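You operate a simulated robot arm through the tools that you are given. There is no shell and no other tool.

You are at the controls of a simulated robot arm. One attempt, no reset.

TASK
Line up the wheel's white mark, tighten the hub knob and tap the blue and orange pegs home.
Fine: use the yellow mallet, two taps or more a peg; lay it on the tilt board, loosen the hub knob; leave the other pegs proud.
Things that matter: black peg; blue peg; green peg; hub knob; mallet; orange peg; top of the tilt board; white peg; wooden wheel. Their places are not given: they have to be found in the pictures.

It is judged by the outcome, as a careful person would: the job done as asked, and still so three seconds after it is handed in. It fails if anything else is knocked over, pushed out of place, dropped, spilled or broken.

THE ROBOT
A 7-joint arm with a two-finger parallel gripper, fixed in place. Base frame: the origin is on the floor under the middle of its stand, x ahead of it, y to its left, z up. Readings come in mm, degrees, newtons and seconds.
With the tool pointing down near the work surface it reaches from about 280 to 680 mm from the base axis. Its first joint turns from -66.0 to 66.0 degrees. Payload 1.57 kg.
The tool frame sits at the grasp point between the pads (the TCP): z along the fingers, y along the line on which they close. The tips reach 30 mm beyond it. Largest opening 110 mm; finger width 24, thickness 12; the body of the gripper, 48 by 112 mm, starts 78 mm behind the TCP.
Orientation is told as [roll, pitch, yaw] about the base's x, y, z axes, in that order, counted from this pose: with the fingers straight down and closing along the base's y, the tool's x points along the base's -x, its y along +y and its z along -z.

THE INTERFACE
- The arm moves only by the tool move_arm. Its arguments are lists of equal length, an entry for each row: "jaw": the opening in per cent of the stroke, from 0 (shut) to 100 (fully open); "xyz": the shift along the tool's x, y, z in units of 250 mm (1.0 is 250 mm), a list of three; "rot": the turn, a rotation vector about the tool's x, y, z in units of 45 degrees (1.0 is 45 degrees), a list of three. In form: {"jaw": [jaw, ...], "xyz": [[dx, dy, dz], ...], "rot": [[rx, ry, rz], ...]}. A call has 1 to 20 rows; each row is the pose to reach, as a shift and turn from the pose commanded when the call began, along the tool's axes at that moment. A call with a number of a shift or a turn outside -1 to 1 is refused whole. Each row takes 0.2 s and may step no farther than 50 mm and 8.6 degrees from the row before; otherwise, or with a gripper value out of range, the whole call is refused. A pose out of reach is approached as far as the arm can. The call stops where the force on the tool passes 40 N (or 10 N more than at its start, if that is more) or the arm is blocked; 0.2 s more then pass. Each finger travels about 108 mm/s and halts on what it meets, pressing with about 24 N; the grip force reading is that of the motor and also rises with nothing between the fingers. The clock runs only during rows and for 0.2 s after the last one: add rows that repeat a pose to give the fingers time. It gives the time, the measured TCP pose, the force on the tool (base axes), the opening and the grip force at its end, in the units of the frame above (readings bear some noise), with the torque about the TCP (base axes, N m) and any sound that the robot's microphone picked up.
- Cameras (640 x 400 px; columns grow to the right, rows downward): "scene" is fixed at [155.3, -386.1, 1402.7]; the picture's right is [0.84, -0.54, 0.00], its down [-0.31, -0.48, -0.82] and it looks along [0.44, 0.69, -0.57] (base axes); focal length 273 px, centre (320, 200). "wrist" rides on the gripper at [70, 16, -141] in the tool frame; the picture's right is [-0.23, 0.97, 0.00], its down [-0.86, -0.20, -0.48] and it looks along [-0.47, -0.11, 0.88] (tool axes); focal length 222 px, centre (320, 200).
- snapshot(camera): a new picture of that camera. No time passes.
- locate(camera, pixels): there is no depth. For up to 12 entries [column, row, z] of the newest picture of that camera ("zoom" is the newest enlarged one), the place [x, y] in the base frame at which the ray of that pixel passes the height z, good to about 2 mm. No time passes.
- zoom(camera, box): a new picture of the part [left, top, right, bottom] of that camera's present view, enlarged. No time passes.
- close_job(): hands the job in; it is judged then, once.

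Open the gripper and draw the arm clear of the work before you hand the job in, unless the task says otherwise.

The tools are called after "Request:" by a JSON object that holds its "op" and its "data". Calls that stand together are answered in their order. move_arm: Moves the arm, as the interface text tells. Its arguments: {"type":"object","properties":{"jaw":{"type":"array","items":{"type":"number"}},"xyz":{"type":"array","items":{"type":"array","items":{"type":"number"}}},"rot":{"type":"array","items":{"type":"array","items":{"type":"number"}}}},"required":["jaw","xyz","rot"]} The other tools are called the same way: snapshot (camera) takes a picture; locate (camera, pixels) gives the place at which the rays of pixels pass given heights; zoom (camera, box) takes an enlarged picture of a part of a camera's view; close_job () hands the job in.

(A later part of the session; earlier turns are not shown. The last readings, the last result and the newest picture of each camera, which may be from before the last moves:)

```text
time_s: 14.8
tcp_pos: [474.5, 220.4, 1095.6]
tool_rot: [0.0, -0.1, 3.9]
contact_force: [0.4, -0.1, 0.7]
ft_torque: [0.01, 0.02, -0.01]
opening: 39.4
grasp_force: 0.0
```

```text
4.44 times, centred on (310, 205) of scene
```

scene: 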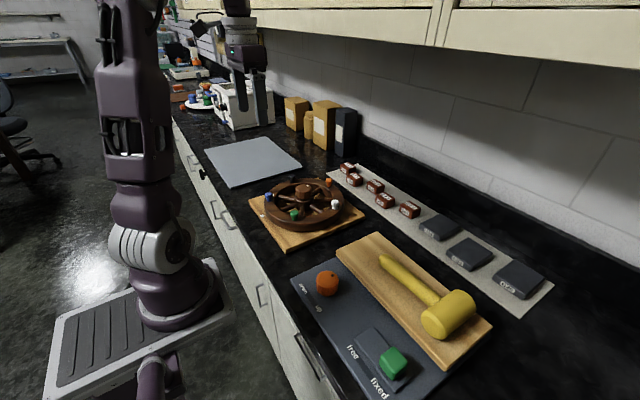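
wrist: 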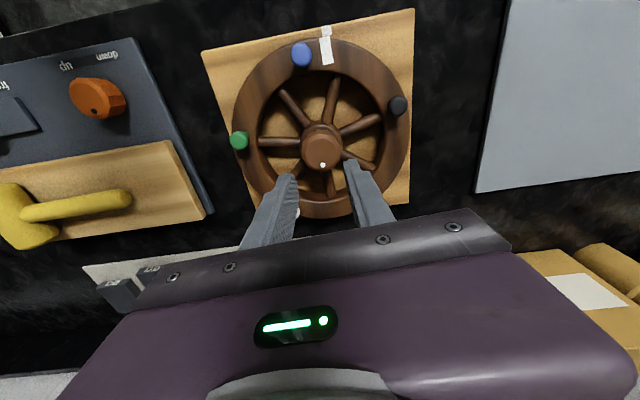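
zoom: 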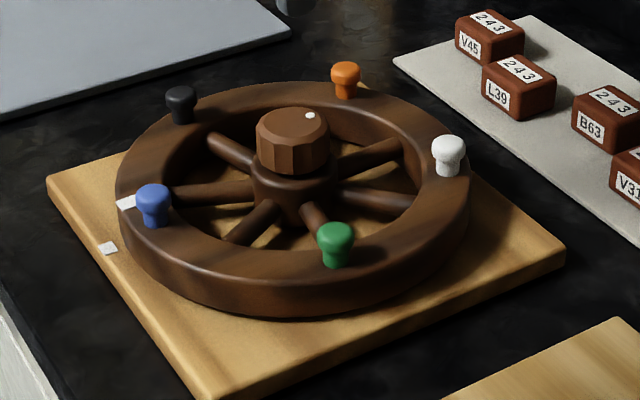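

The rim mark is at ≈167.0° versus base mark ≈167.9°, so I need about +0.9° more. I'll return to the exact fork pose (reverse of my last move), close, and nudge 1.6 mm further.

Request:
{"op": "move_arm", "data": {"jaw": [36, 36, 36, 36, 36, 36, 36, 22, 22, 22, 22, 22, 36, 36], "xyz": [[0.1, 0, 0], [0.2, 0, 0.1], [0.3, 0, 0.2], [0.4, 0, 0.3], [0.4, 0, 0.4], [0.4, 0, 0.46], [0.4, 0, 0.5], [0.4, 0, 0.5], [0.4, 0, 0.5], [0.4, -0.003, 0.5], [0.4, -0.0064, 0.5], [0.4, -0.0064, 0.5], [0.4, -0.0064, 0.5], [0.4, -0.0064, 0.5]], "rot": [[0, 0, 0], [0, 0, 0], [0, 0, 0], [0, 0, 0], [0, 0, 0], [0, 0, 0], [0, 0, 0], [0, 0, 0], [0, 0, 0], [0, 0, -0.01], [0, 0, -0.02], [0, 0, -0.02], [0, 0, -0.02], [0, 0, -0.02]]}}

Request:
{"op": "zoom", "data": {"camera": "wrist", "box": [230, 90, 422, 210]}}

```text
time_s: 17.9
tcp_pos: [376.8, 212.2, 972.5]
tool_rot: [0.1, -0.2, 4.8]
contact_force: [-0.7, 0.7, 1.0]
ft_torque: [0.0, -0.01, 0.01]
opening: 39.5
grasp_force: 0.1
```

```text
3.33 times, centred on (326, 150) of wrist
```

zoom: 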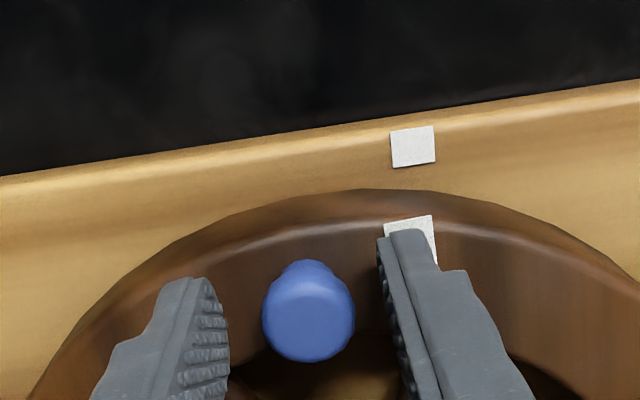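

Now I lift straight up and move out to view the alignment again.

Request:
{"op": "move_arm", "data": {"jaw": [36, 36, 36, 36, 36, 36, 36], "xyz": [[0, 0, -0.06], [0, 0, -0.2], [-0.1, 0, -0.3], [-0.2, 0, -0.4], [-0.3, 0, -0.5], [-0.4, 0, -0.5], [-0.4, 0, -0.5]], "rot": [[0, 0, 0], [0, 0, 0], [0, 0, 0], [0, 0, 0], [0, 0, 0], [0, 0, 0], [0, 0, 0]]}}

Request:
{"op": "zoom", "data": {"camera": "wrist", "box": [224, 10, 416, 130]}}

```text
time_s: 19.4
tcp_pos: [480.1, 217.0, 1097.5]
tool_rot: [0.1, -0.2, 4.6]
contact_force: [0.1, 1.0, -0.4]
ft_torque: [0.01, 0.0, 0.03]
opening: 39.5
grasp_force: 0.1
```

```text
3.33 times, centred on (320, 70) of wrist
```

zoom: 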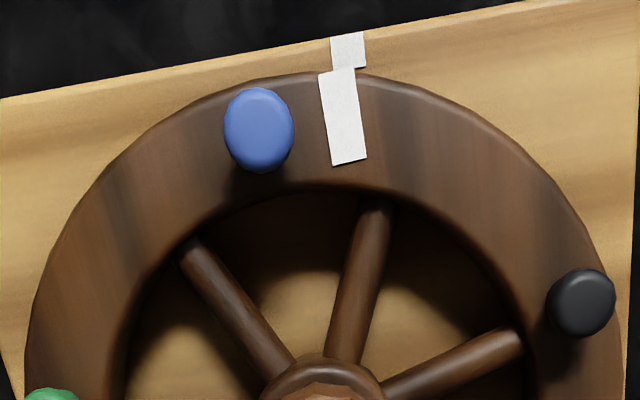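

I'll locate both marks and pegs again in this zoom.

Request:
{"op": "locate", "data": {"camera": "zoom", "pixels": [[337.5, 71.5, 934], [343.5, 116.5, 934], [349.5, 161.5, 934], [347, 35, 900], [348.5, 51.5, 900], [350, 68, 900], [259.5, 126, 955], [580, 298, 955]]}}

Request:
{"op": "snapshot", "data": {"camera": "wrist"}}

```text
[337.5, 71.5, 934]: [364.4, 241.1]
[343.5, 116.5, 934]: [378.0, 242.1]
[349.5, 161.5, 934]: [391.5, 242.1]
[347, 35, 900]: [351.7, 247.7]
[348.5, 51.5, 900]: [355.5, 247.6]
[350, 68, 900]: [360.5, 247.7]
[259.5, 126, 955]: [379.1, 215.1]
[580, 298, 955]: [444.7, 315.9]
```

```text
taken
```

wrist: 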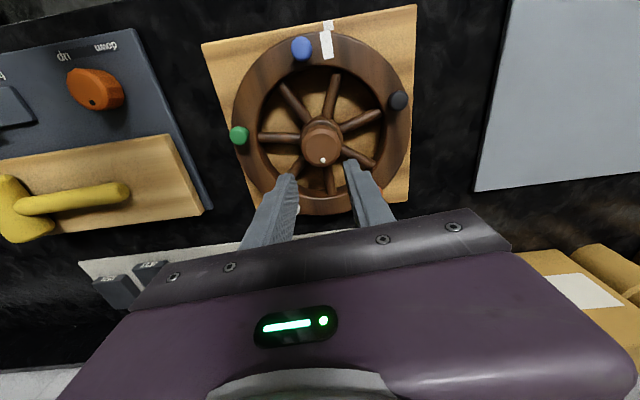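

The rim bar isn't radial: it's parallel to the blue peg's axis with a ~27 mm tangential offset, the same offset as the base mark. So true line-up is when the bar is collinear with the base mark (about −3° from now). I'll check the board's orientation to confirm.

Request:
{"op": "locate", "data": {"camera": "wrist", "pixels": [[203.5, 44.5, 900], [415.5, 5, 900], [409.5, 203, 900], [238.5, 134.5, 955], [302, 47.5, 955], [398.5, 99, 955], [320.5, 133, 971], [322.5, 159.5, 971]]}}

Request:
{"op": "zoom", "data": {"camera": "wrist", "box": [300, 0, 364, 40]}}

```text
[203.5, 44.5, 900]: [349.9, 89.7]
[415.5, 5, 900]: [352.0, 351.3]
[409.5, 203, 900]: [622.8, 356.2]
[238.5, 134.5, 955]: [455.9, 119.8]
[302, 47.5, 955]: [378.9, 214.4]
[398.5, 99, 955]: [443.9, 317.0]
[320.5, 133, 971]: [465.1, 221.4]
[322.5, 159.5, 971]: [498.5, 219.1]
```

```text
10.00 times, centred on (332, 20) of wrist
```

zoom: 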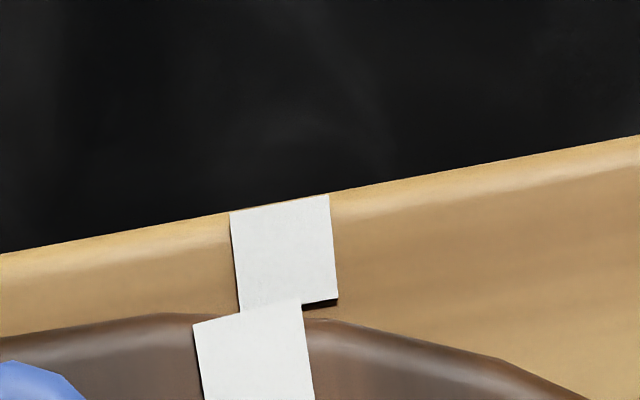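

The board is axis-aligned with centre ≈(484,220.5), and the wheel reads ≈183.3° where 180° makes the bar collinear. I return to the fork pose and push the peg back CW by about 5.8 mm (3.2°), then lift away.

Request:
{"op": "move_arm", "data": {"jaw": [36, 36, 36, 36, 36, 36, 36, 22, 22, 22, 22, 22, 22, 22, 36, 36, 36, 36, 36, 36], "xyz": [[0.1, 0, 0], [0.2, 0, 0.1], [0.3, 0, 0.2], [0.4, 0, 0.3], [0.4, 0, 0.4], [0.4, 0, 0.46], [0.4, 0, 0.5], [0.4, 0, 0.5], [0.4, 0, 0.5], [0.4, 0.01, 0.5], [0.4, 0.02, 0.5], [0.4, 0.03, 0.5], [0.4, 0.0392, 0.5], [0.4, 0.0392, 0.5], [0.4, 0.0392, 0.5], [0.4, 0.0392, 0.5], [0.4, 0.0392, 0.4], [0.3, 0.03, 0.3], [0.2, 0.02, 0.2], [0.1, 0.0, 0.1]], "rot": [[0, 0, 0], [0, 0, 0], [0, 0, 0], [0, 0, 0], [0, 0, 0], [0, 0, 0], [0, 0, 0], [0, 0, 0], [0, 0, 0], [0, 0, 0.02], [0, 0, 0.035], [0, 0, 0.055], [0, 0, 0.071], [0, 0, 0.071], [0, 0, 0.071], [0, 0, 0.071], [0, 0, 0.071], [0, 0, 0.071], [0, 0, 0.05], [0, 0, 0]]}}

Request:
{"op": "move_arm", "data": {"jaw": [36, 36, 36], "xyz": [[-0.1, 0, -0.1], [-0.1, 0, -0.1], [-0.1, 0, -0.1]], "rot": [[0, 0, 0], [0, 0, 0], [0, 0, 0]]}}

Request:
{"op": "zoom", "data": {"camera": "wrist", "box": [224, 10, 416, 130]}}

Request:
{"op": "snapshot", "data": {"camera": "wrist"}}

```text
time_s: 23.6
tcp_pos: [453.4, 220.1, 1072.2]
tool_rot: [0.1, -0.2, 4.7]
contact_force: [0.2, -0.5, -0.8]
ft_torque: [0.05, 0.0, -0.02]
opening: 39.4
grasp_force: 0.0
```

```text
time_s: 24.4
tcp_pos: [478.1, 219.1, 1098.6]
tool_rot: [0.1, -0.2, 4.7]
contact_force: [0.1, -0.5, -0.8]
ft_torque: [-0.02, 0.0, 0.01]
opening: 39.7
grasp_force: 0.0
```

```text
3.33 times, centred on (320, 70) of wrist
```

zoom: 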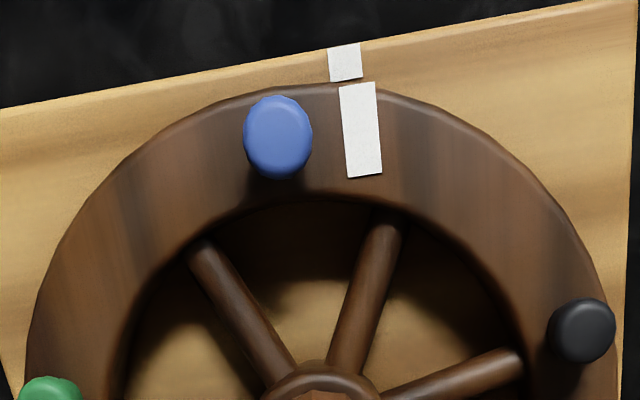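

```text
taken
```

wrist: 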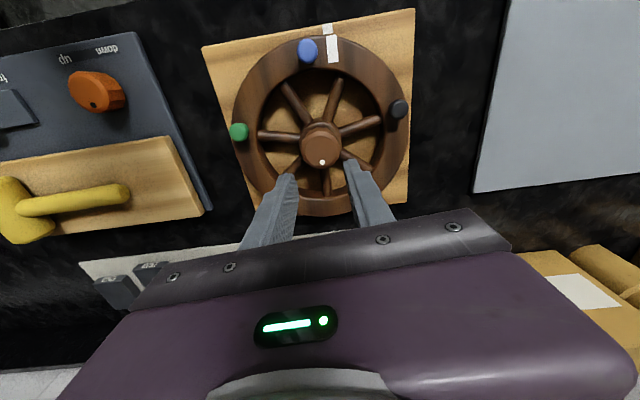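

I'll locate the marks and pegs in the new views to evaluate collinearity.

Request:
{"op": "locate", "data": {"camera": "wrist", "pixels": [[331.3, 35.2, 934], [332.5, 48.9, 934], [333.7, 62.7, 934], [326.9, 23.7, 900], [328, 33.7, 900], [307.5, 50.2, 955], [239, 131, 955], [398.7, 108.5, 955]]}}

Request:
{"op": "zoom", "data": {"camera": "scene", "box": [240, 160, 380, 250]}}

```text
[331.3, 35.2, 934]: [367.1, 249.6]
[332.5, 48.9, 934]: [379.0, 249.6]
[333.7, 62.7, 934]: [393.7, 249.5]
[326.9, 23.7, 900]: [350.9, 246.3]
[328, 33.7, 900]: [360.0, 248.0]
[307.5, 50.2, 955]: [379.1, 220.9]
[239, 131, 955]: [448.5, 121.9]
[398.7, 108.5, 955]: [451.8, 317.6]
```

```text
4.44 times, centred on (310, 205) of scene
```

zoom: 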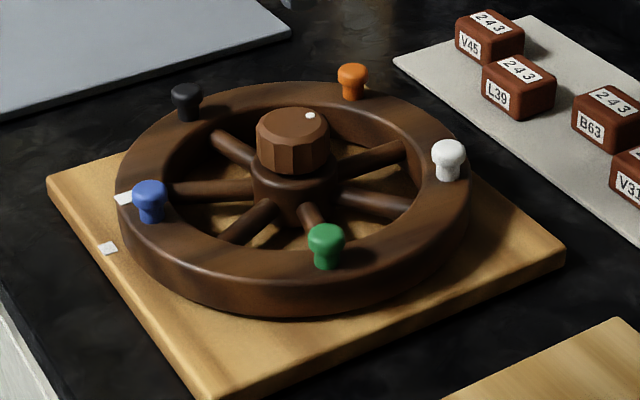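

Wheel now reads ≈179.5° with the bar at y≈249.6 vs base mark y≈247.4, so it's about 1.2° past. I'll nudge back +1.2° (peg shift 2.3 mm, fork backlash ≈2.9 mm).

Request:
{"op": "move_arm", "data": {"jaw": [36, 36, 36, 36, 36, 36, 36, 22, 22, 22, 22, 22, 22, 36, 36, 36, 36, 36, 36, 36], "xyz": [[0.1, 0.01, 0], [0.2, 0.02, 0.1], [0.3, 0.03, 0.2], [0.4, 0.0392, 0.3], [0.4, 0.0392, 0.4], [0.4, 0.0392, 0.46], [0.4, 0.0392, 0.5], [0.4, 0.0392, 0.5], [0.4, 0.0392, 0.5], [0.4, 0.032, 0.5], [0.4, 0.025, 0.5], [0.4, 0.0184, 0.5], [0.4, 0.0184, 0.5], [0.4, 0.0184, 0.5], [0.4, 0.0184, 0.5], [0.4, 0.0184, 0.42], [0.35, 0.0184, 0.3], [0.25, 0.01, 0.2], [0.15, 0.0, 0.1], [0.05, 0, 0.03]], "rot": [[0, 0, 0.02], [0, 0, 0.04], [0, 0, 0.06], [0, 0, 0.071], [0, 0, 0.071], [0, 0, 0.071], [0, 0, 0.071], [0, 0, 0.071], [0, 0, 0.071], [0, 0, 0.06], [0, 0, 0.05], [0, 0, 0.042], [0, 0, 0.042], [0, 0, 0.042], [0, 0, 0.042], [0, 0, 0.042], [0, 0, 0.042], [0, 0, 0.04], [0, 0, 0.02], [0, 0, 0]]}}

Request:
{"op": "move_arm", "data": {"jaw": [36, 36], "xyz": [[-0.05, 0, -0.03], [-0.05, 0, -0.03]], "rot": [[0, 0, 0], [0, 0, 0]]}}

Request:
{"op": "zoom", "data": {"camera": "wrist", "box": [224, 10, 416, 130]}}

Request:
{"op": "snapshot", "data": {"camera": "wrist"}}

```text
time_s: 28.6
tcp_pos: [464.3, 218.0, 1089.7]
tool_rot: [0.1, -0.1, 4.7]
contact_force: [0.0, -0.3, 0.8]
ft_torque: [0.02, -0.02, -0.01]
opening: 39.3
grasp_force: 0.0
```

```text
time_s: 29.2
tcp_pos: [476.9, 219.9, 1097.8]
tool_rot: [0.1, -0.2, 4.6]
contact_force: [-0.6, 0.2, 0.2]
ft_torque: [-0.02, -0.01, 0.01]
opening: 39.9
grasp_force: 0.0
```

```text
3.33 times, centred on (320, 70) of wrist
```

zoom: 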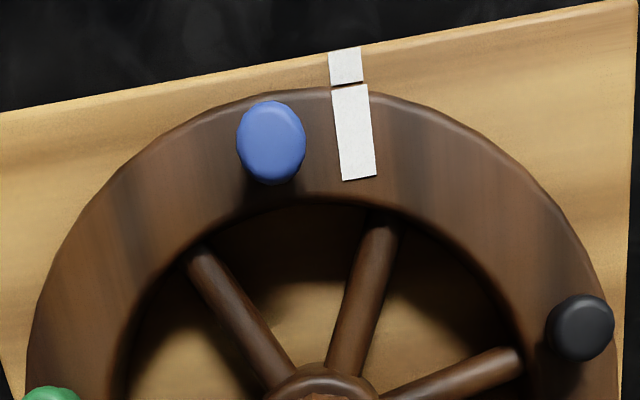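

```text
taken
```

wrist: 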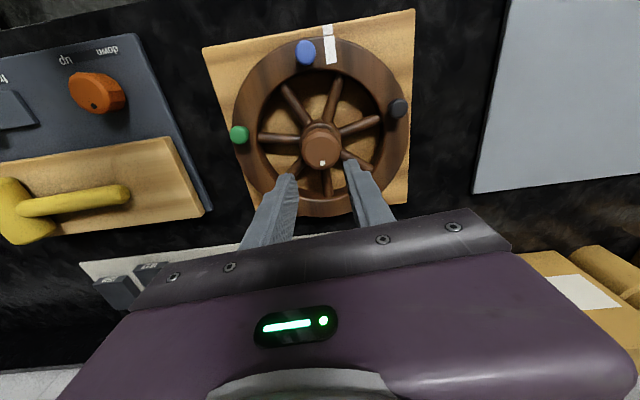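

The bar and base mark are now collinear (edges at zoom x≈331–332 left, 362–368 right). Next is the hub knob; I'll zoom on it to get its centre and dot direction.

Request:
{"op": "zoom", "data": {"camera": "wrist", "box": [272, 105, 368, 165]}}

Request:
{"op": "locate", "data": {"camera": "wrist", "pixels": [[331, 48.7, 934], [328.2, 28.5, 900], [305.8, 51.5, 955], [239, 133, 955], [398.5, 107.5, 955]]}}

```text
6.67 times, centred on (320, 135) of wrist
```

zoom: 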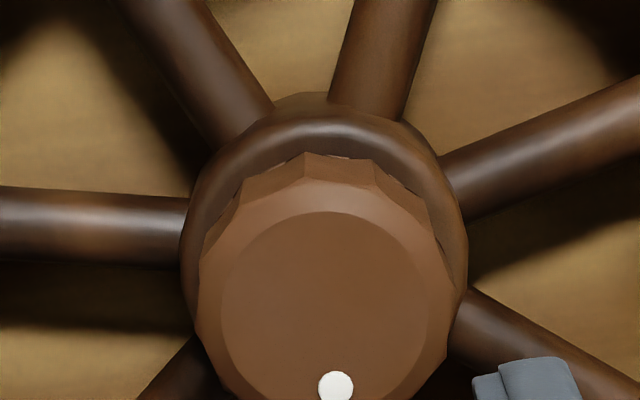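

```text
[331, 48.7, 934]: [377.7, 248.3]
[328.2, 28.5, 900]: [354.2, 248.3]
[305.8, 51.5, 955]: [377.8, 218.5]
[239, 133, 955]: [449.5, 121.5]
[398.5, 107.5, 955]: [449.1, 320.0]
```

Bar and base mark now share y≈248.3 – lined up. I'll locate the knob's top-face centre and dot.

Request:
{"op": "locate", "data": {"camera": "wrist", "pixels": [[320.7, 151.5, 971], [322.2, 162.9, 971], [304, 150, 971], [337, 150, 971]]}}

Request:
{"op": "zoom", "data": {"camera": "scene", "box": [285, 175, 333, 205]}}

```text
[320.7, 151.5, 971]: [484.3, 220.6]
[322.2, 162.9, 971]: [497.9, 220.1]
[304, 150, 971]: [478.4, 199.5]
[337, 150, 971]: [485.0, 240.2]
```

```text
13.33 times, centred on (309, 190) of scene
```

zoom: 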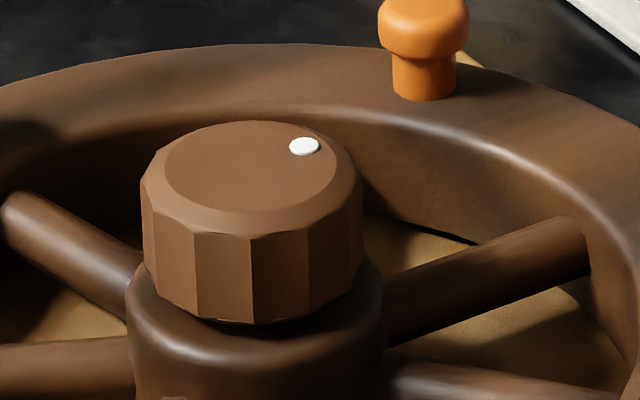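

Knob centre ≈(482.5,220.6), ~46 mm wide, spanning z≈945–971. I'll open to 80 mm, turn to yaw +45° and come down to just above it.

Request:
{"op": "move_arm", "data": {"jaw": [75, 75, 75, 75, 75, 75, 75], "xyz": [[-0.01, 0, 0.05], [-0.02, 0.0016, 0.1], [-0.02, 0.0016, 0.15], [-0.02, 0.0016, 0.2], [-0.02, 0.0016, 0.25], [-0.02, 0.0016, 0.3], [-0.02, 0.0016, 0.3]], "rot": [[0, 0, -0.15], [0, 0, -0.3], [0, 0, -0.45], [0, 0, -0.6], [0, 0, -0.75], [0, 0, -0.898], [0, 0, -0.898]]}}

Request:
{"op": "snapshot", "data": {"camera": "wrist"}}

Request:
{"op": "zoom", "data": {"camera": "scene", "box": [240, 140, 380, 230]}}

```text
time_s: 30.9
tcp_pos: [482.8, 221.8, 1022.8]
tool_rot: [-0.2, -0.2, 45.2]
contact_force: [0.6, -0.2, -0.6]
ft_torque: [0.02, 0.0, 0.0]
opening: 82.5
grasp_force: 0.0
```

```text
taken
```

wrist: 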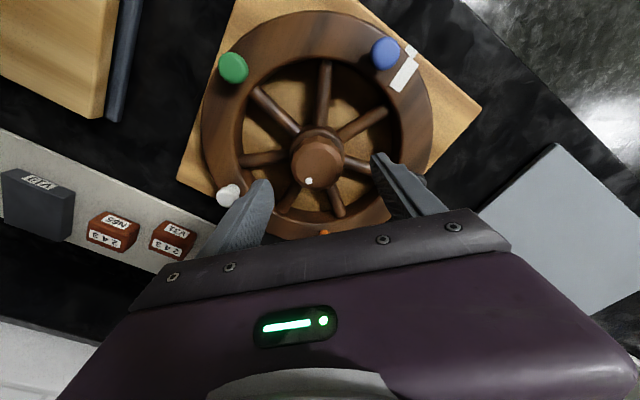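

```text
4.44 times, centred on (310, 185) of scene
```

zoom: 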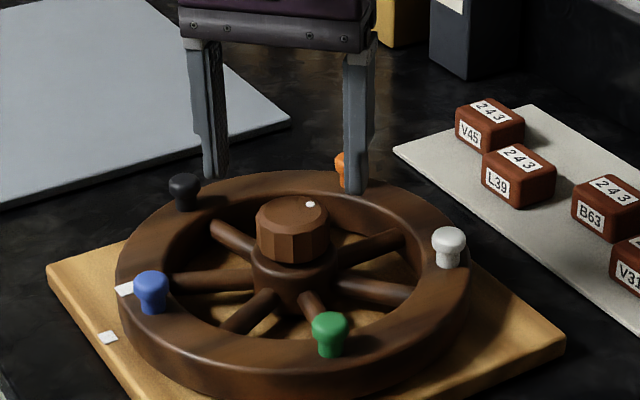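

Fingers are at yaw 45° with the knob between them. I descend to TCP z≈982 and close on the knob.

Request:
{"op": "move_arm", "data": {"jaw": [75, 75, 75, 75, 55, 40, 35, 35, 35], "xyz": [[0, 0, 0.06], [0, 0, 0.11], [0, 0, 0.14], [0, 0, 0.163], [0, 0, 0.163], [0, 0, 0.163], [0, 0, 0.163], [0, 0, 0.163], [0, 0, 0.163]], "rot": [[0, 0, 0], [0, 0, 0], [0, 0, 0], [0, 0, 0], [0, 0, 0], [0, 0, 0], [0, 0, 0], [0, 0, 0], [0, 0, 0]]}}

Request:
{"op": "snapshot", "data": {"camera": "wrist"}}

Request:
{"op": "zoom", "data": {"camera": "scene", "box": [240, 140, 380, 230]}}

```text
time_s: 32.9
tcp_pos: [480.5, 220.8, 981.8]
tool_rot: [-0.1, -0.3, 45.1]
contact_force: [11.7, -9.2, -4.4]
ft_torque: [-0.02, -0.14, 0.0]
opening: 51.1
grasp_force: 6.9
```

```text
taken
```

wrist: 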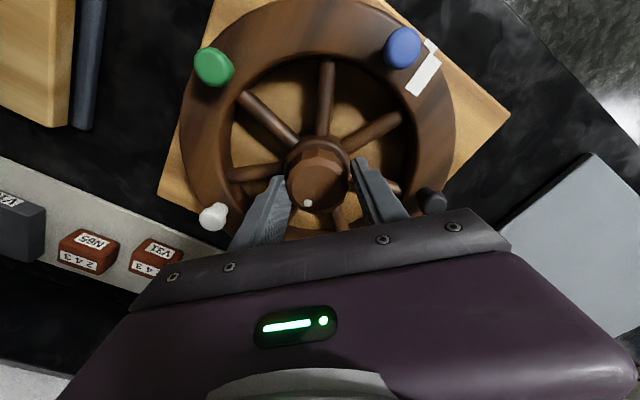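

```text
4.44 times, centred on (310, 185) of scene
```

zoom: 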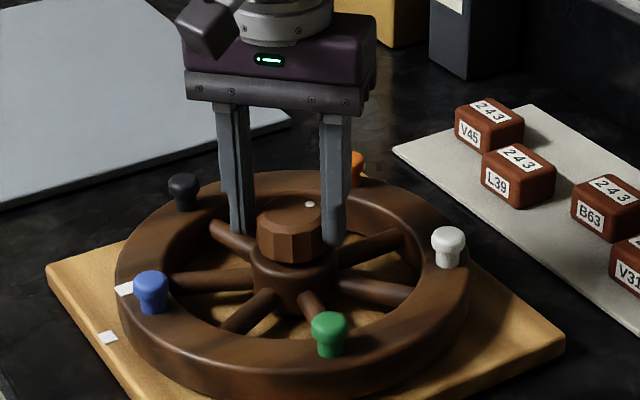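

One finger is bearing more than the other (net ≈15 N along the closing line, opening 51 mm). I'll let the fingers settle with a tighter command and see.

Request:
{"op": "move_arm", "data": {"jaw": [30, 25, 20, 20], "xyz": [[0, 0, 0], [0, 0, 0], [0, 0, 0], [0, 0, 0]], "rot": [[0, 0, 0], [0, 0, 0], [0, 0, 0], [0, 0, 0]]}}

Request:
{"op": "zoom", "data": {"camera": "wrist", "box": [240, 120, 432, 240]}}

```text
time_s: 33.9
tcp_pos: [482.9, 219.0, 981.6]
tool_rot: [-0.3, -0.2, 45.0]
contact_force: [28.4, -22.8, -7.1]
ft_torque: [0.29, 0.0, -0.06]
opening: 46.3
grasp_force: 45.1
```

```text
3.33 times, centred on (336, 180) of wrist
```

zoom: 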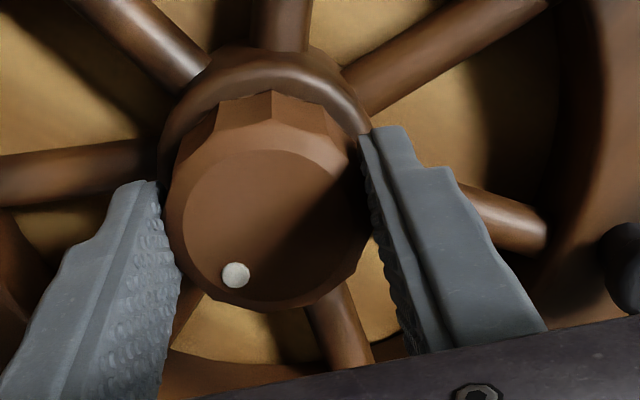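

The −tool-y finger carries ~36 N, so the knob is off-centre toward it. I'll shift the tool ~1.5 mm in −tool y to balance.

Request:
{"op": "move_arm", "data": {"jaw": [20, 20, 20], "xyz": [[0, -0.003, 0], [0, -0.006, 0], [0, -0.006, 0]], "rot": [[0, 0, 0], [0, 0, 0], [0, 0, 0]]}}

```text
time_s: 34.6
tcp_pos: [483.8, 218.5, 982.6]
tool_rot: [-0.2, -0.3, 45.1]
contact_force: [19.7, -19.5, 3.5]
ft_torque: [-0.92, -0.18, -0.05]
opening: 46.3
grasp_force: 45.0
```

Net force dropped to ~28 N; I continue shifting the same way to relieve it.

Request:
{"op": "move_arm", "data": {"jaw": [20, 20, 20], "xyz": [[0, -0.004, 0], [0, -0.008, 0], [0, -0.01, 0]], "rot": [[0, 0, 0], [0, 0, 0], [0, 0, 0]]}}

Request:
{"op": "zoom", "data": {"camera": "wrist", "box": [240, 120, 432, 240]}}

```text
time_s: 35.5
tcp_pos: [484.4, 218.9, 981.9]
tool_rot: [0.2, -0.1, 45.0]
contact_force: [-7.2, -13.3, 5.9]
ft_torque: [-0.09, -0.92, -0.02]
opening: 46.1
grasp_force: 45.0
```

```text
3.33 times, centred on (336, 180) of wrist
```

zoom: 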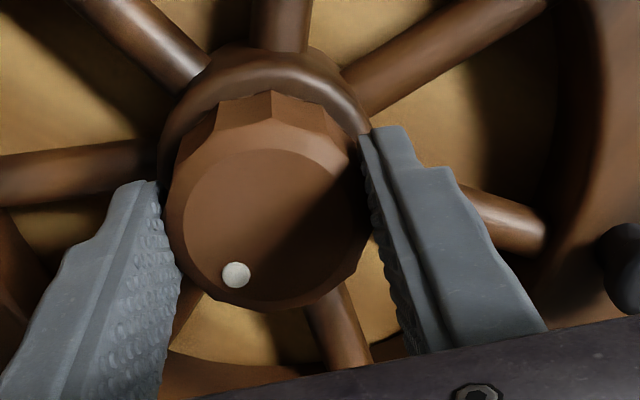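

Closing-line force is balanced now; about 14 N remains along +tool x, so I shift ~2 mm that way.

Request:
{"op": "move_arm", "data": {"jaw": [20, 20, 20], "xyz": [[0.004, 0, 0], [0.008, 0, 0], [0.008, 0, 0]], "rot": [[0, 0, 0], [0, 0, 0], [0, 0, 0]]}}

```text
time_s: 36.2
tcp_pos: [483.8, 218.7, 981.4]
tool_rot: [0.1, -0.3, 45.1]
contact_force: [-5.7, 7.0, -6.1]
ft_torque: [0.12, 0.51, 0.01]
opening: 46.2
grasp_force: 45.0
```

Loads are small now. I begin turning clockwise (tool +z rotation), 20° first, watching the torque.

Request:
{"op": "move_arm", "data": {"jaw": [20, 20, 20, 20, 20], "xyz": [[0, 0.003, 0], [0, 0.003, 0], [0, 0.003, 0], [0, 0.003, 0], [0, 0.003, 0]], "rot": [[0, 0, 0.09], [0, 0, 0.18], [0, 0, 0.27], [0, 0, 0.36], [0, 0, 0.45]]}}

Request:
{"op": "snapshot", "data": {"camera": "wrist"}}

Request:
{"op": "zoom", "data": {"camera": "scene", "box": [240, 140, 380, 230]}}

```text
time_s: 37.5
tcp_pos: [483.2, 219.4, 982.0]
tool_rot: [0.1, -0.3, 24.8]
contact_force: [1.8, 12.7, -3.8]
ft_torque: [0.76, -0.9, 0.0]
opening: 46.2
grasp_force: 45.4
```

```text
taken
```

wrist: 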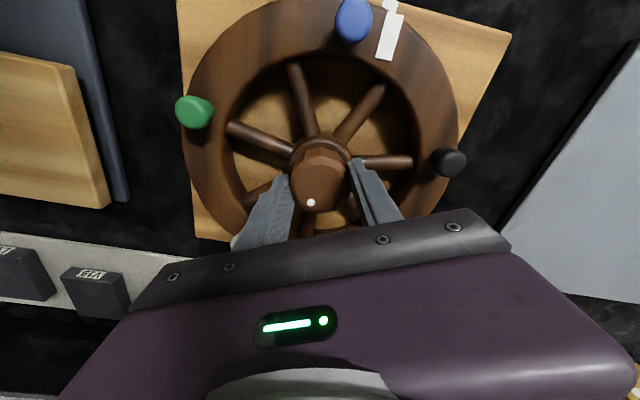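

```text
4.44 times, centred on (310, 185) of scene
```

zoom: 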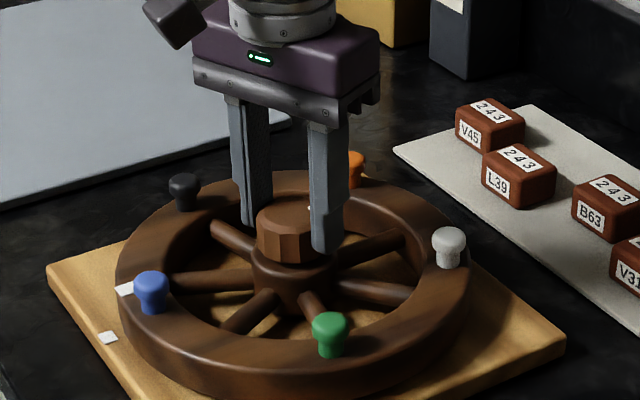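

The dot stays fixed in the wrist view, so the knob turned 20° with the gripper, and the wheel stayed put (torque z≈0). I continue clockwise another 45°.

Request:
{"op": "move_arm", "data": {"jaw": [20, 20, 20, 20, 20, 20, 20, 20, 20], "xyz": [[0, 0.004, 0], [0, 0.004, 0], [0, 0.004, 0], [0, 0.004, 0], [0, 0.004, 0], [0, 0.004, 0], [0, 0.004, 0], [0, 0.004, 0], [0, 0.004, 0]], "rot": [[0, 0, 0.111], [0, 0, 0.222], [0, 0, 0.333], [0, 0, 0.444], [0, 0, 0.556], [0, 0, 0.667], [0, 0, 0.778], [0, 0, 0.889], [0, 0, 1.0]]}}

Request:
{"op": "snapshot", "data": {"camera": "wrist"}}

Request:
{"op": "zoom", "data": {"camera": "scene", "box": [240, 140, 380, 230]}}

```text
time_s: 39.5
tcp_pos: [483.2, 219.8, 981.3]
tool_rot: [0.4, -0.4, -18.9]
contact_force: [6.7, 6.7, -10.0]
ft_torque: [-0.86, -0.41, -0.03]
opening: 46.2
grasp_force: 44.3
stopped in row 9: the force on the tool passed its limit at 41 N (the readings are from after the stop); the commanded pose is now the measured one
```

```text
taken
```

wrist: 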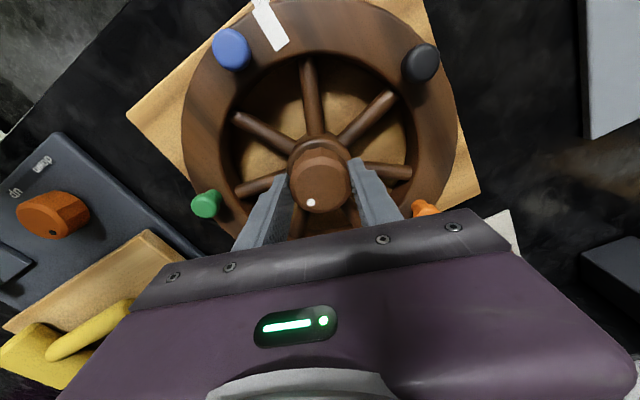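

```text
4.44 times, centred on (310, 185) of scene
```

zoom: 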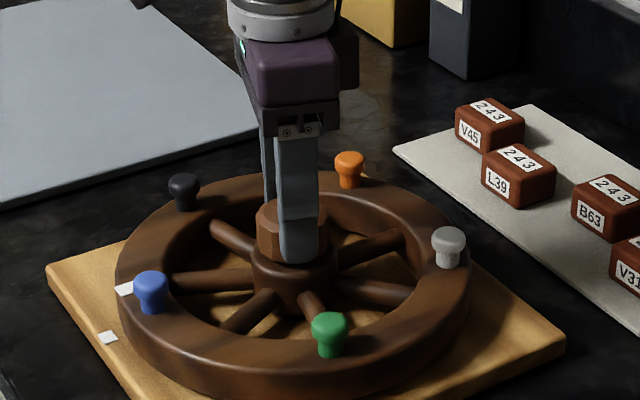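

The wheel hasn't moved; the stop was from 41 N lateral load only. I'll continue clockwise in a smaller batch, with a slight downward relief.

Request:
{"op": "move_arm", "data": {"jaw": [20, 20, 20, 20, 20, 20, 20, 20], "xyz": [[0, 0, 0.003], [0, 0, 0.003], [0, 0, 0.003], [0, 0, 0.003], [0, 0, 0.003], [0, 0, 0.003], [0, 0, 0.003], [0, 0, 0.003]], "rot": [[0, 0, 0.1], [0, 0, 0.2], [0, 0, 0.3], [0, 0, 0.4], [0, 0, 0.5], [0, 0, 0.6], [0, 0, 0.7], [0, 0, 0.8]]}}

Request:
{"op": "snapshot", "data": {"camera": "wrist"}}

Request:
{"op": "zoom", "data": {"camera": "scene", "box": [240, 140, 380, 230]}}

```text
time_s: 41.2
tcp_pos: [485.2, 222.0, 980.8]
tool_rot: [0.7, 0.1, -55.0]
contact_force: [17.3, 9.2, 6.3]
ft_torque: [-0.99, -0.3, 0.01]
opening: 46.3
grasp_force: 45.3
```

```text
taken
```

wrist: 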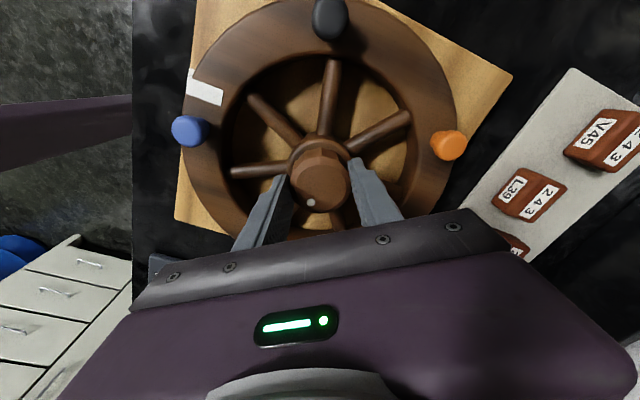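

```text
4.44 times, centred on (310, 185) of scene
```

zoom: 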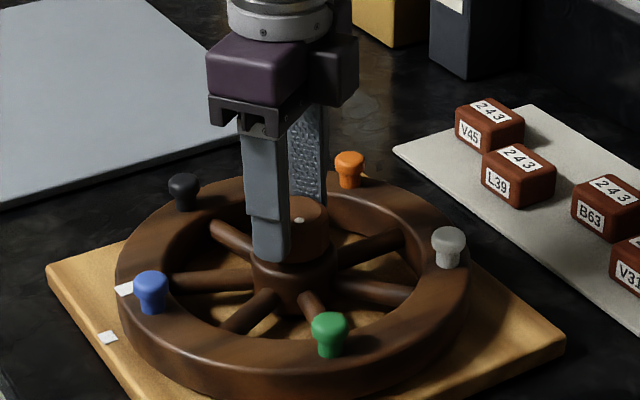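

The knob has turned 100° CW with no torque rise and the wheel steady. I relieve ~2 mm along tool y and continue 35° more.

Request:
{"op": "move_arm", "data": {"jaw": [20, 20, 20, 20, 20, 20, 20, 20], "xyz": [[0, 0.008, 0], [0, 0.008, 0], [0, 0.008, 0], [0, 0.008, 0], [0, 0.008, 0], [0, 0.008, 0], [0, 0.008, 0], [0, 0.008, 0]], "rot": [[0, 0, 0.0], [0, 0, 0.11], [0, 0, 0.22], [0, 0, 0.33], [0, 0, 0.44], [0, 0, 0.55], [0, 0, 0.66], [0, 0, 0.78]]}}

Request:
{"op": "snapshot", "data": {"camera": "wrist"}}

Request:
{"op": "zoom", "data": {"camera": "scene", "box": [240, 140, 380, 230]}}

```text
time_s: 43.0
tcp_pos: [485.3, 220.9, 981.0]
tool_rot: [0.5, 0.3, -90.1]
contact_force: [12.1, 6.2, -3.2]
ft_torque: [-0.3, 0.4, 0.0]
opening: 46.2
grasp_force: 44.9
```

```text
taken
```

wrist: 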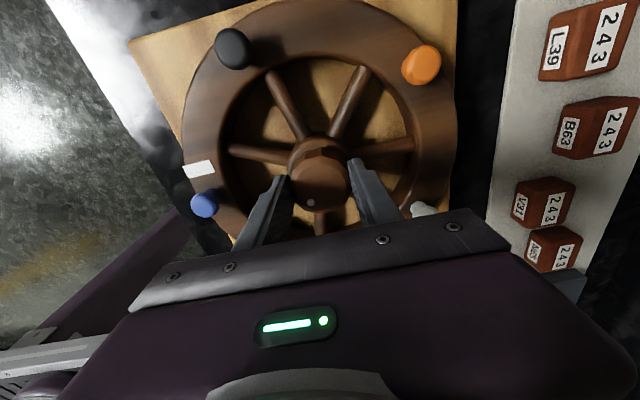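

```text
4.44 times, centred on (310, 185) of scene
```

zoom: 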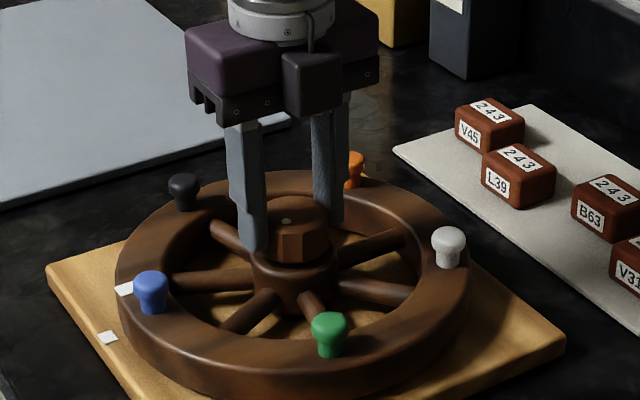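

135° turned CW with still no resistance. I'll continue clockwise a bit more, watching for the arm's own limit or torque.

Request:
{"op": "move_arm", "data": {"jaw": [20, 20, 20, 20, 20, 20], "xyz": [[0, 0, 0], [0, 0, 0], [0, 0, 0], [0, 0, 0], [0, 0, 0], [0, 0, 0]], "rot": [[0, 0, 0.11], [0, 0, 0.22], [0, 0, 0.33], [0, 0, 0.44], [0, 0, 0.55], [0, 0, 0.66]]}}

Request:
{"op": "snapshot", "data": {"camera": "wrist"}}

Request:
{"op": "zoom", "data": {"camera": "scene", "box": [240, 140, 380, 230]}}

```text
time_s: 44.5
tcp_pos: [485.4, 221.6, 982.0]
tool_rot: [0.3, 0.5, -119.8]
contact_force: [13.8, 1.5, -3.7]
ft_torque: [0.07, 0.11, 0.88]
opening: 47.7
grasp_force: 38.0
```

```text
taken
```

wrist: 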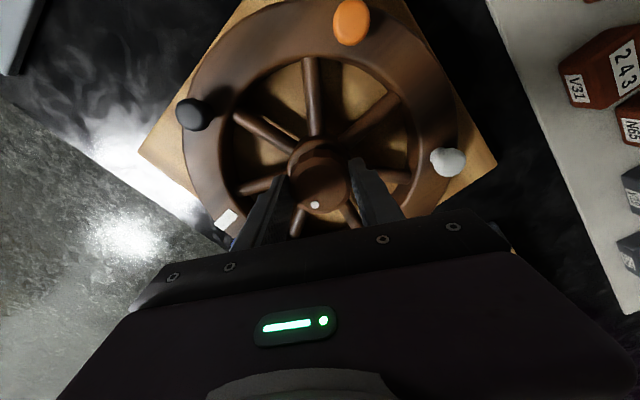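

```text
4.44 times, centred on (310, 185) of scene
```

zoom: 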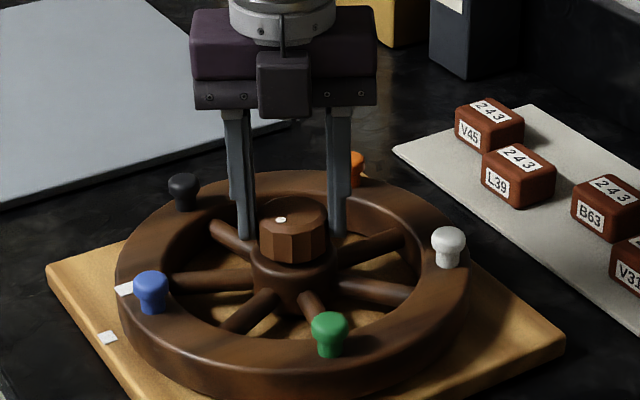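

Torque rose to +0.88 N·m and the fingers began to slip (opening 47.7): the knob has reached its tight stop, with the wheel still aligned. I release and lift.

Request:
{"op": "move_arm", "data": {"jaw": [50, 70, 80, 80, 80, 80], "xyz": [[0, 0, 0], [0, 0, 0], [0, 0, 0], [0, 0, -0.1], [0, 0, -0.25], [0, 0, -0.4]], "rot": [[0, 0, -0.05], [0, 0, -0.05], [0, 0, -0.05], [0, 0, -0.05], [0, 0, -0.05], [0, 0, -0.05]]}}

Request:
{"op": "move_arm", "data": {"jaw": [80, 80, 80, 80, 80, 80, 80], "xyz": [[0, 0, 0], [0, 0, 0], [0, 0, 0], [0, 0, 0], [0, 0, 0], [0, 0, 0], [0, 0, 0]], "rot": [[0, 0, -0.14], [0, 0, -0.28], [0, 0, -0.42], [0, 0, -0.56], [0, 0, -0.7], [0, 0, -0.84], [0, 0, -0.98]]}}

Request:
{"op": "move_arm", "data": {"jaw": [80, 80, 80, 80, 80, 80, 80], "xyz": [[0, 0, 0], [0, 0, 0], [0, 0, 0], [0, 0, 0], [0, 0, 0], [0, 0, 0], [0, 0, 0]], "rot": [[0, 0, -0.14], [0, 0, -0.28], [0, 0, -0.42], [0, 0, -0.56], [0, 0, -0.7], [0, 0, -0.84], [0, 0, -0.98]]}}

Request:
{"op": "snapshot", "data": {"camera": "wrist"}}

Request:
{"op": "snapshot", "data": {"camera": "scene"}}

```text
time_s: 45.9
tcp_pos: [482.7, 218.9, 1084.0]
tool_rot: [0.3, 0.3, -117.5]
contact_force: [-0.1, -0.5, 1.4]
ft_torque: [0.0, 0.0, 0.03]
opening: 88.1
grasp_force: 0.0
```

```text
time_s: 47.5
tcp_pos: [484.4, 219.6, 1081.4]
tool_rot: [0.5, 0.1, -73.3]
contact_force: [-1.1, -0.3, 0.0]
ft_torque: [0.0, 0.02, 0.0]
opening: 88.0
grasp_force: 0.1
```

```text
time_s: 49.0
tcp_pos: [484.3, 220.2, 1082.0]
tool_rot: [0.4, -0.2, -29.2]
contact_force: [0.0, -0.2, 0.4]
ft_torque: [-0.01, 0.02, 0.01]
opening: 88.3
grasp_force: 0.1
```

```text
taken
```

wrist: 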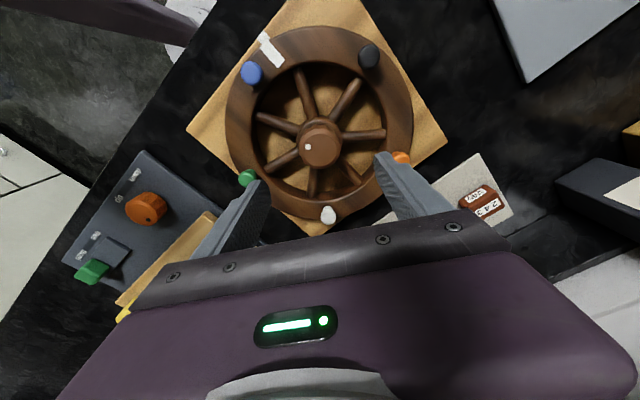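

```text
taken
```

scene: 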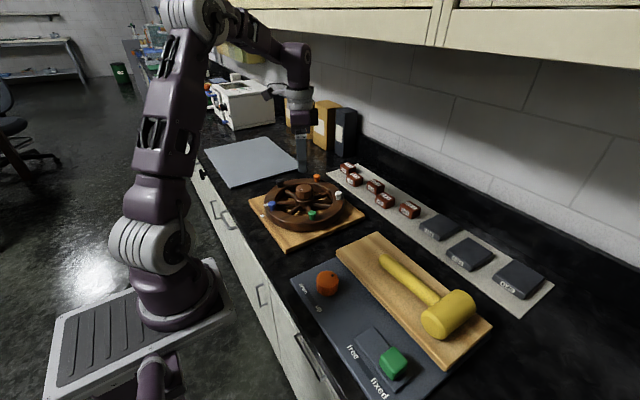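

The dot now points ≈228° (turned about 132° CW), wheel still aligned. Next is the mallet: I'll locate its handle end (scene (384,260)), head and the tilt board corners at plausible heights.

Request:
{"op": "zoom", "data": {"camera": "scene", "box": [320, 220, 500, 370]}}

Request:
{"op": "locate", "data": {"camera": "scene", "pixels": [[384, 260, 910], [384, 260, 940], [434, 301, 910], [434, 301, 940], [447, 315, 910], [447, 315, 940], [377, 233, 905], [338, 248, 905], [491, 325, 905], [442, 366, 905]]}}

```text
2.67 times, centred on (410, 295) of scene
```

zoom: 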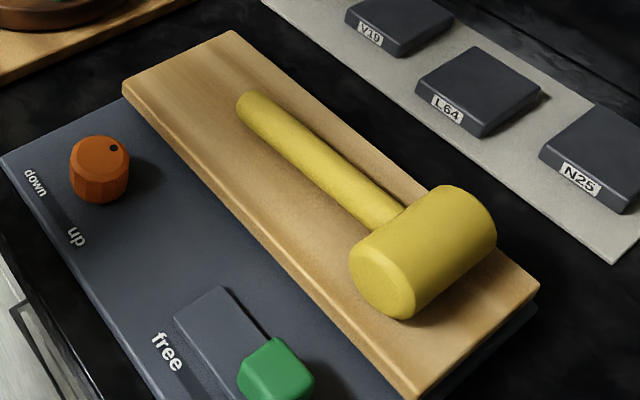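

```text
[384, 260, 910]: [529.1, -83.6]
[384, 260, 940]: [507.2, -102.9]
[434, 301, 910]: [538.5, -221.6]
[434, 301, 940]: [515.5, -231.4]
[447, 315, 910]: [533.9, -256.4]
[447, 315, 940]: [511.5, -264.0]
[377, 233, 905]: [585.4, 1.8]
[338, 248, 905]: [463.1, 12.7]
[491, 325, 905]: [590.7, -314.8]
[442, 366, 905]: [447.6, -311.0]
```

The mallet handle runs roughly along −y from (520,−95) to the head near (525,−258). I'll move over there with yaw 0 for a top view.

Request:
{"op": "move_arm", "data": {"jaw": [80, 80, 80, 80, 80], "xyz": [[-0.09, -0.161, 0], [-0.18, -0.323, 0], [-0.27, -0.484, 0], [-0.361, -0.646, 0], [-0.361, -0.646, 0]], "rot": [[0, 0, -0.162], [0, 0, -0.324], [0, 0, -0.487], [0, 0, -0.649], [0, 0, -0.649]]}}

Request:
{"op": "move_arm", "data": {"jaw": [80, 80, 80, 80, 80], "xyz": [[0.004, -0.185, 0], [0.008, -0.37, 0], [0.012, -0.555, 0], [0.016, -0.74, 0], [0.016, -0.74, 0]], "rot": [[0, 0, 0], [0, 0, 0], [0, 0, 0], [0, 0, 0], [0, 0, 0]]}}

Request:
{"op": "snapshot", "data": {"camera": "wrist"}}

Request:
{"op": "zoom", "data": {"camera": "scene", "box": [230, 150, 390, 250]}}

```text
time_s: 50.2
tcp_pos: [481.8, 33.8, 1084.1]
tool_rot: [0.4, -0.5, 0.0]
contact_force: [0.5, -0.4, -0.3]
ft_torque: [0.02, -0.01, 0.01]
opening: 88.2
grasp_force: 0.0
```

```text
time_s: 51.5
tcp_pos: [476.0, -147.5, 1078.9]
tool_rot: [0.3, -0.3, -0.1]
contact_force: [-0.6, -0.5, 0.1]
ft_torque: [-0.04, 0.01, -0.01]
opening: 87.9
grasp_force: 0.0
```

```text
taken
```

wrist: 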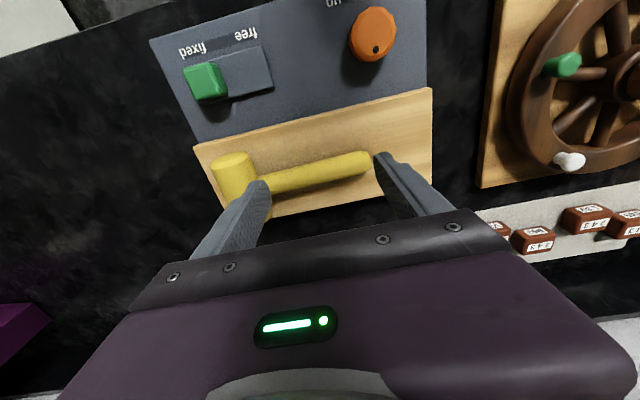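

```text
4.00 times, centred on (310, 200) of scene
```

zoom: 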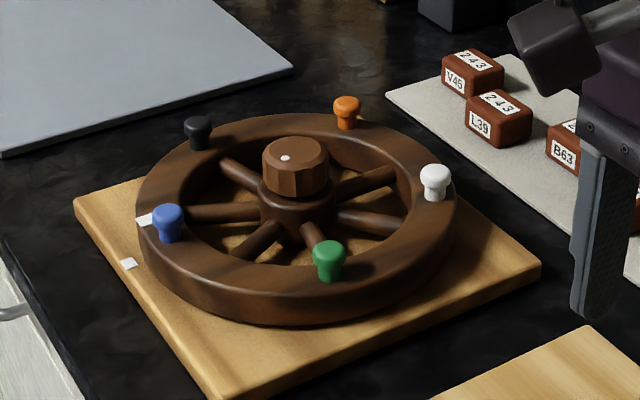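

The mallet is visible at wrist (235,180)–(365,160), partly behind a finger. I shift ~50 mm farther out and 25 mm in −y for a clear view.

Request:
{"op": "move_arm", "data": {"jaw": [100, 100, 100], "xyz": [[-0.12, -0.06, -0.02], [-0.22, -0.12, -0.04], [-0.22, -0.12, -0.04]], "rot": [[0, 0, 0], [0, 0, 0], [0, 0, 0]]}}

Request:
{"op": "snapshot", "data": {"camera": "wrist"}}

Request:
{"op": "zoom", "data": {"camera": "wrist", "box": [190, 60, 446, 220]}}

```text
time_s: 52.2
tcp_pos: [531.5, -177.7, 1088.6]
tool_rot: [0.2, -0.4, 0.0]
contact_force: [1.2, 0.2, -0.5]
ft_torque: [-0.03, 0.03, 0.01]
opening: 109.8
grasp_force: 0.0
```

```text
taken
```

wrist: 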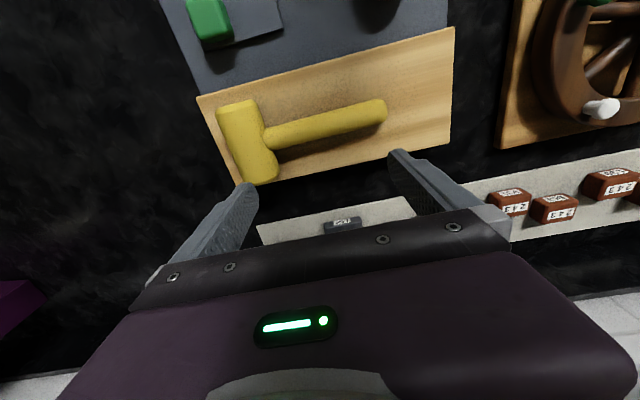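

```text
2.50 times, centred on (318, 140) of wrist
```

zoom: 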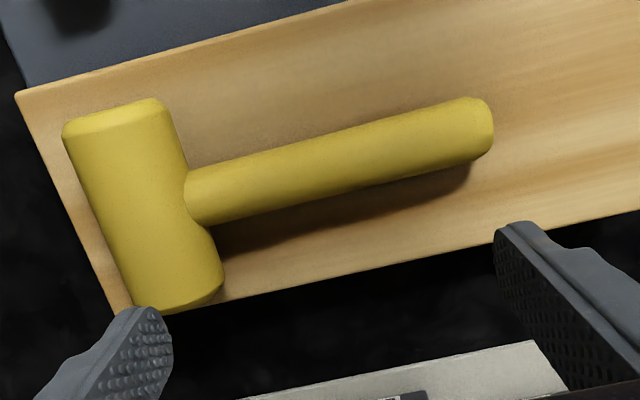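

I'll locate mallet features from this view: handle end (386,110), handle-head junction, head faces, and board corners.

Request:
{"op": "locate", "data": {"camera": "zoom", "pixels": [[488, 125, 920], [488, 125, 940], [190, 197, 920], [190, 197, 940], [115, 118, 930], [180, 300, 930], [20, 95, 905], [130, 310, 905], [640, 210, 905], [450, 135, 935], [250, 185, 935]]}}

Request:
{"op": "locate", "data": {"camera": "scene", "pixels": [[382.5, 260, 920], [382.5, 260, 940], [434.3, 326.8, 920], [434.3, 326.8, 940], [430.5, 300.5, 920], [430.5, 300.5, 940]]}}

```text
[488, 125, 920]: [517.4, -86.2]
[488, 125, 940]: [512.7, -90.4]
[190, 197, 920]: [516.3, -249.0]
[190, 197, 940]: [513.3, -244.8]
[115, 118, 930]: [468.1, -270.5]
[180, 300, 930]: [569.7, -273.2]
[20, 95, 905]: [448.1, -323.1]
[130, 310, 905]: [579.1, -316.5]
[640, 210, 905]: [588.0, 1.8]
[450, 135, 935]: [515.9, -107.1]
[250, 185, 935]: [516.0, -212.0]
```

```text
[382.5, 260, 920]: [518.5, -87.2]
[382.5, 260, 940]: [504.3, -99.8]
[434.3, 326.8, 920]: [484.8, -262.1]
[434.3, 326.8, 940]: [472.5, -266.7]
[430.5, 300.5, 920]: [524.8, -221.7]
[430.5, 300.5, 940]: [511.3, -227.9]
```

The handle lies along base y at x≈516 (radius ~14, axis z≈919–932), the head axis along x centred near (519,−272). I'll grip the handle near y≈−202 with yaw +90° (head toward the camera side, so it stays visible); first rotate above it.

Request:
{"op": "move_arm", "data": {"jaw": [60, 60, 60, 60, 60, 60], "xyz": [[0.02, -0.03, 0], [0.04, -0.06, 0], [0.062, -0.097, 0], [0.062, -0.097, 0], [0.062, -0.097, 0], [0.062, -0.097, 0]], "rot": [[0, 0, -0.167], [0, 0, -0.333], [0, 0, -0.5], [0, 0, -0.667], [0, 0, -0.833], [0, 0, -1.0]]}}

Request:
{"op": "move_arm", "data": {"jaw": [60, 60, 60, 60, 60, 60, 60], "xyz": [[0, 0, 0], [0, 0, 0], [0, 0, 0], [0, 0, 0], [0, 0, 0], [0, 0, 0], [0, 0, 0]], "rot": [[0, 0, -0.167], [0, 0, -0.333], [0, 0, -0.5], [0, 0, -0.667], [0, 0, -0.833], [0, 0, -1.0], [0, 0, -1.0]]}}

Request:
{"op": "snapshot", "data": {"camera": "wrist"}}

Request:
{"op": "snapshot", "data": {"camera": "scene"}}

```text
time_s: 53.6
tcp_pos: [518.7, -203.6, 1089.8]
tool_rot: [-0.1, -0.5, 45.1]
contact_force: [0.5, -0.7, 0.8]
ft_torque: [0.01, -0.03, 0.01]
opening: 65.8
grasp_force: 0.0
```

```text
time_s: 55.2
tcp_pos: [519.0, -204.1, 1088.9]
tool_rot: [-0.4, -0.2, 90.1]
contact_force: [0.5, -0.2, 0.6]
ft_torque: [-0.05, 0.04, -0.02]
opening: 66.3
grasp_force: 0.2
```

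```text
taken
```

wrist: 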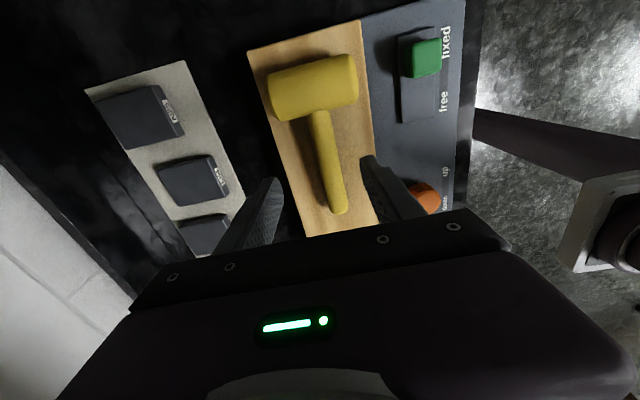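

```text
taken
```

scene: 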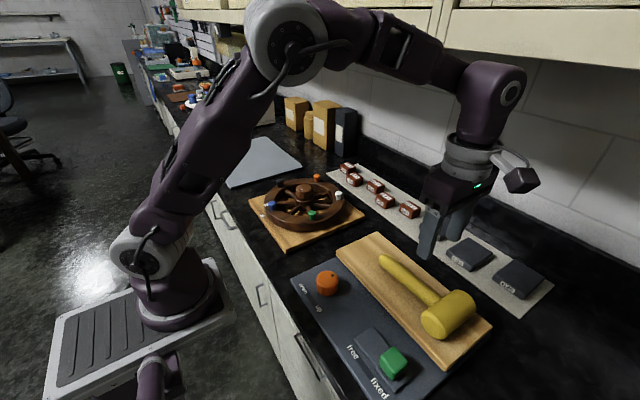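

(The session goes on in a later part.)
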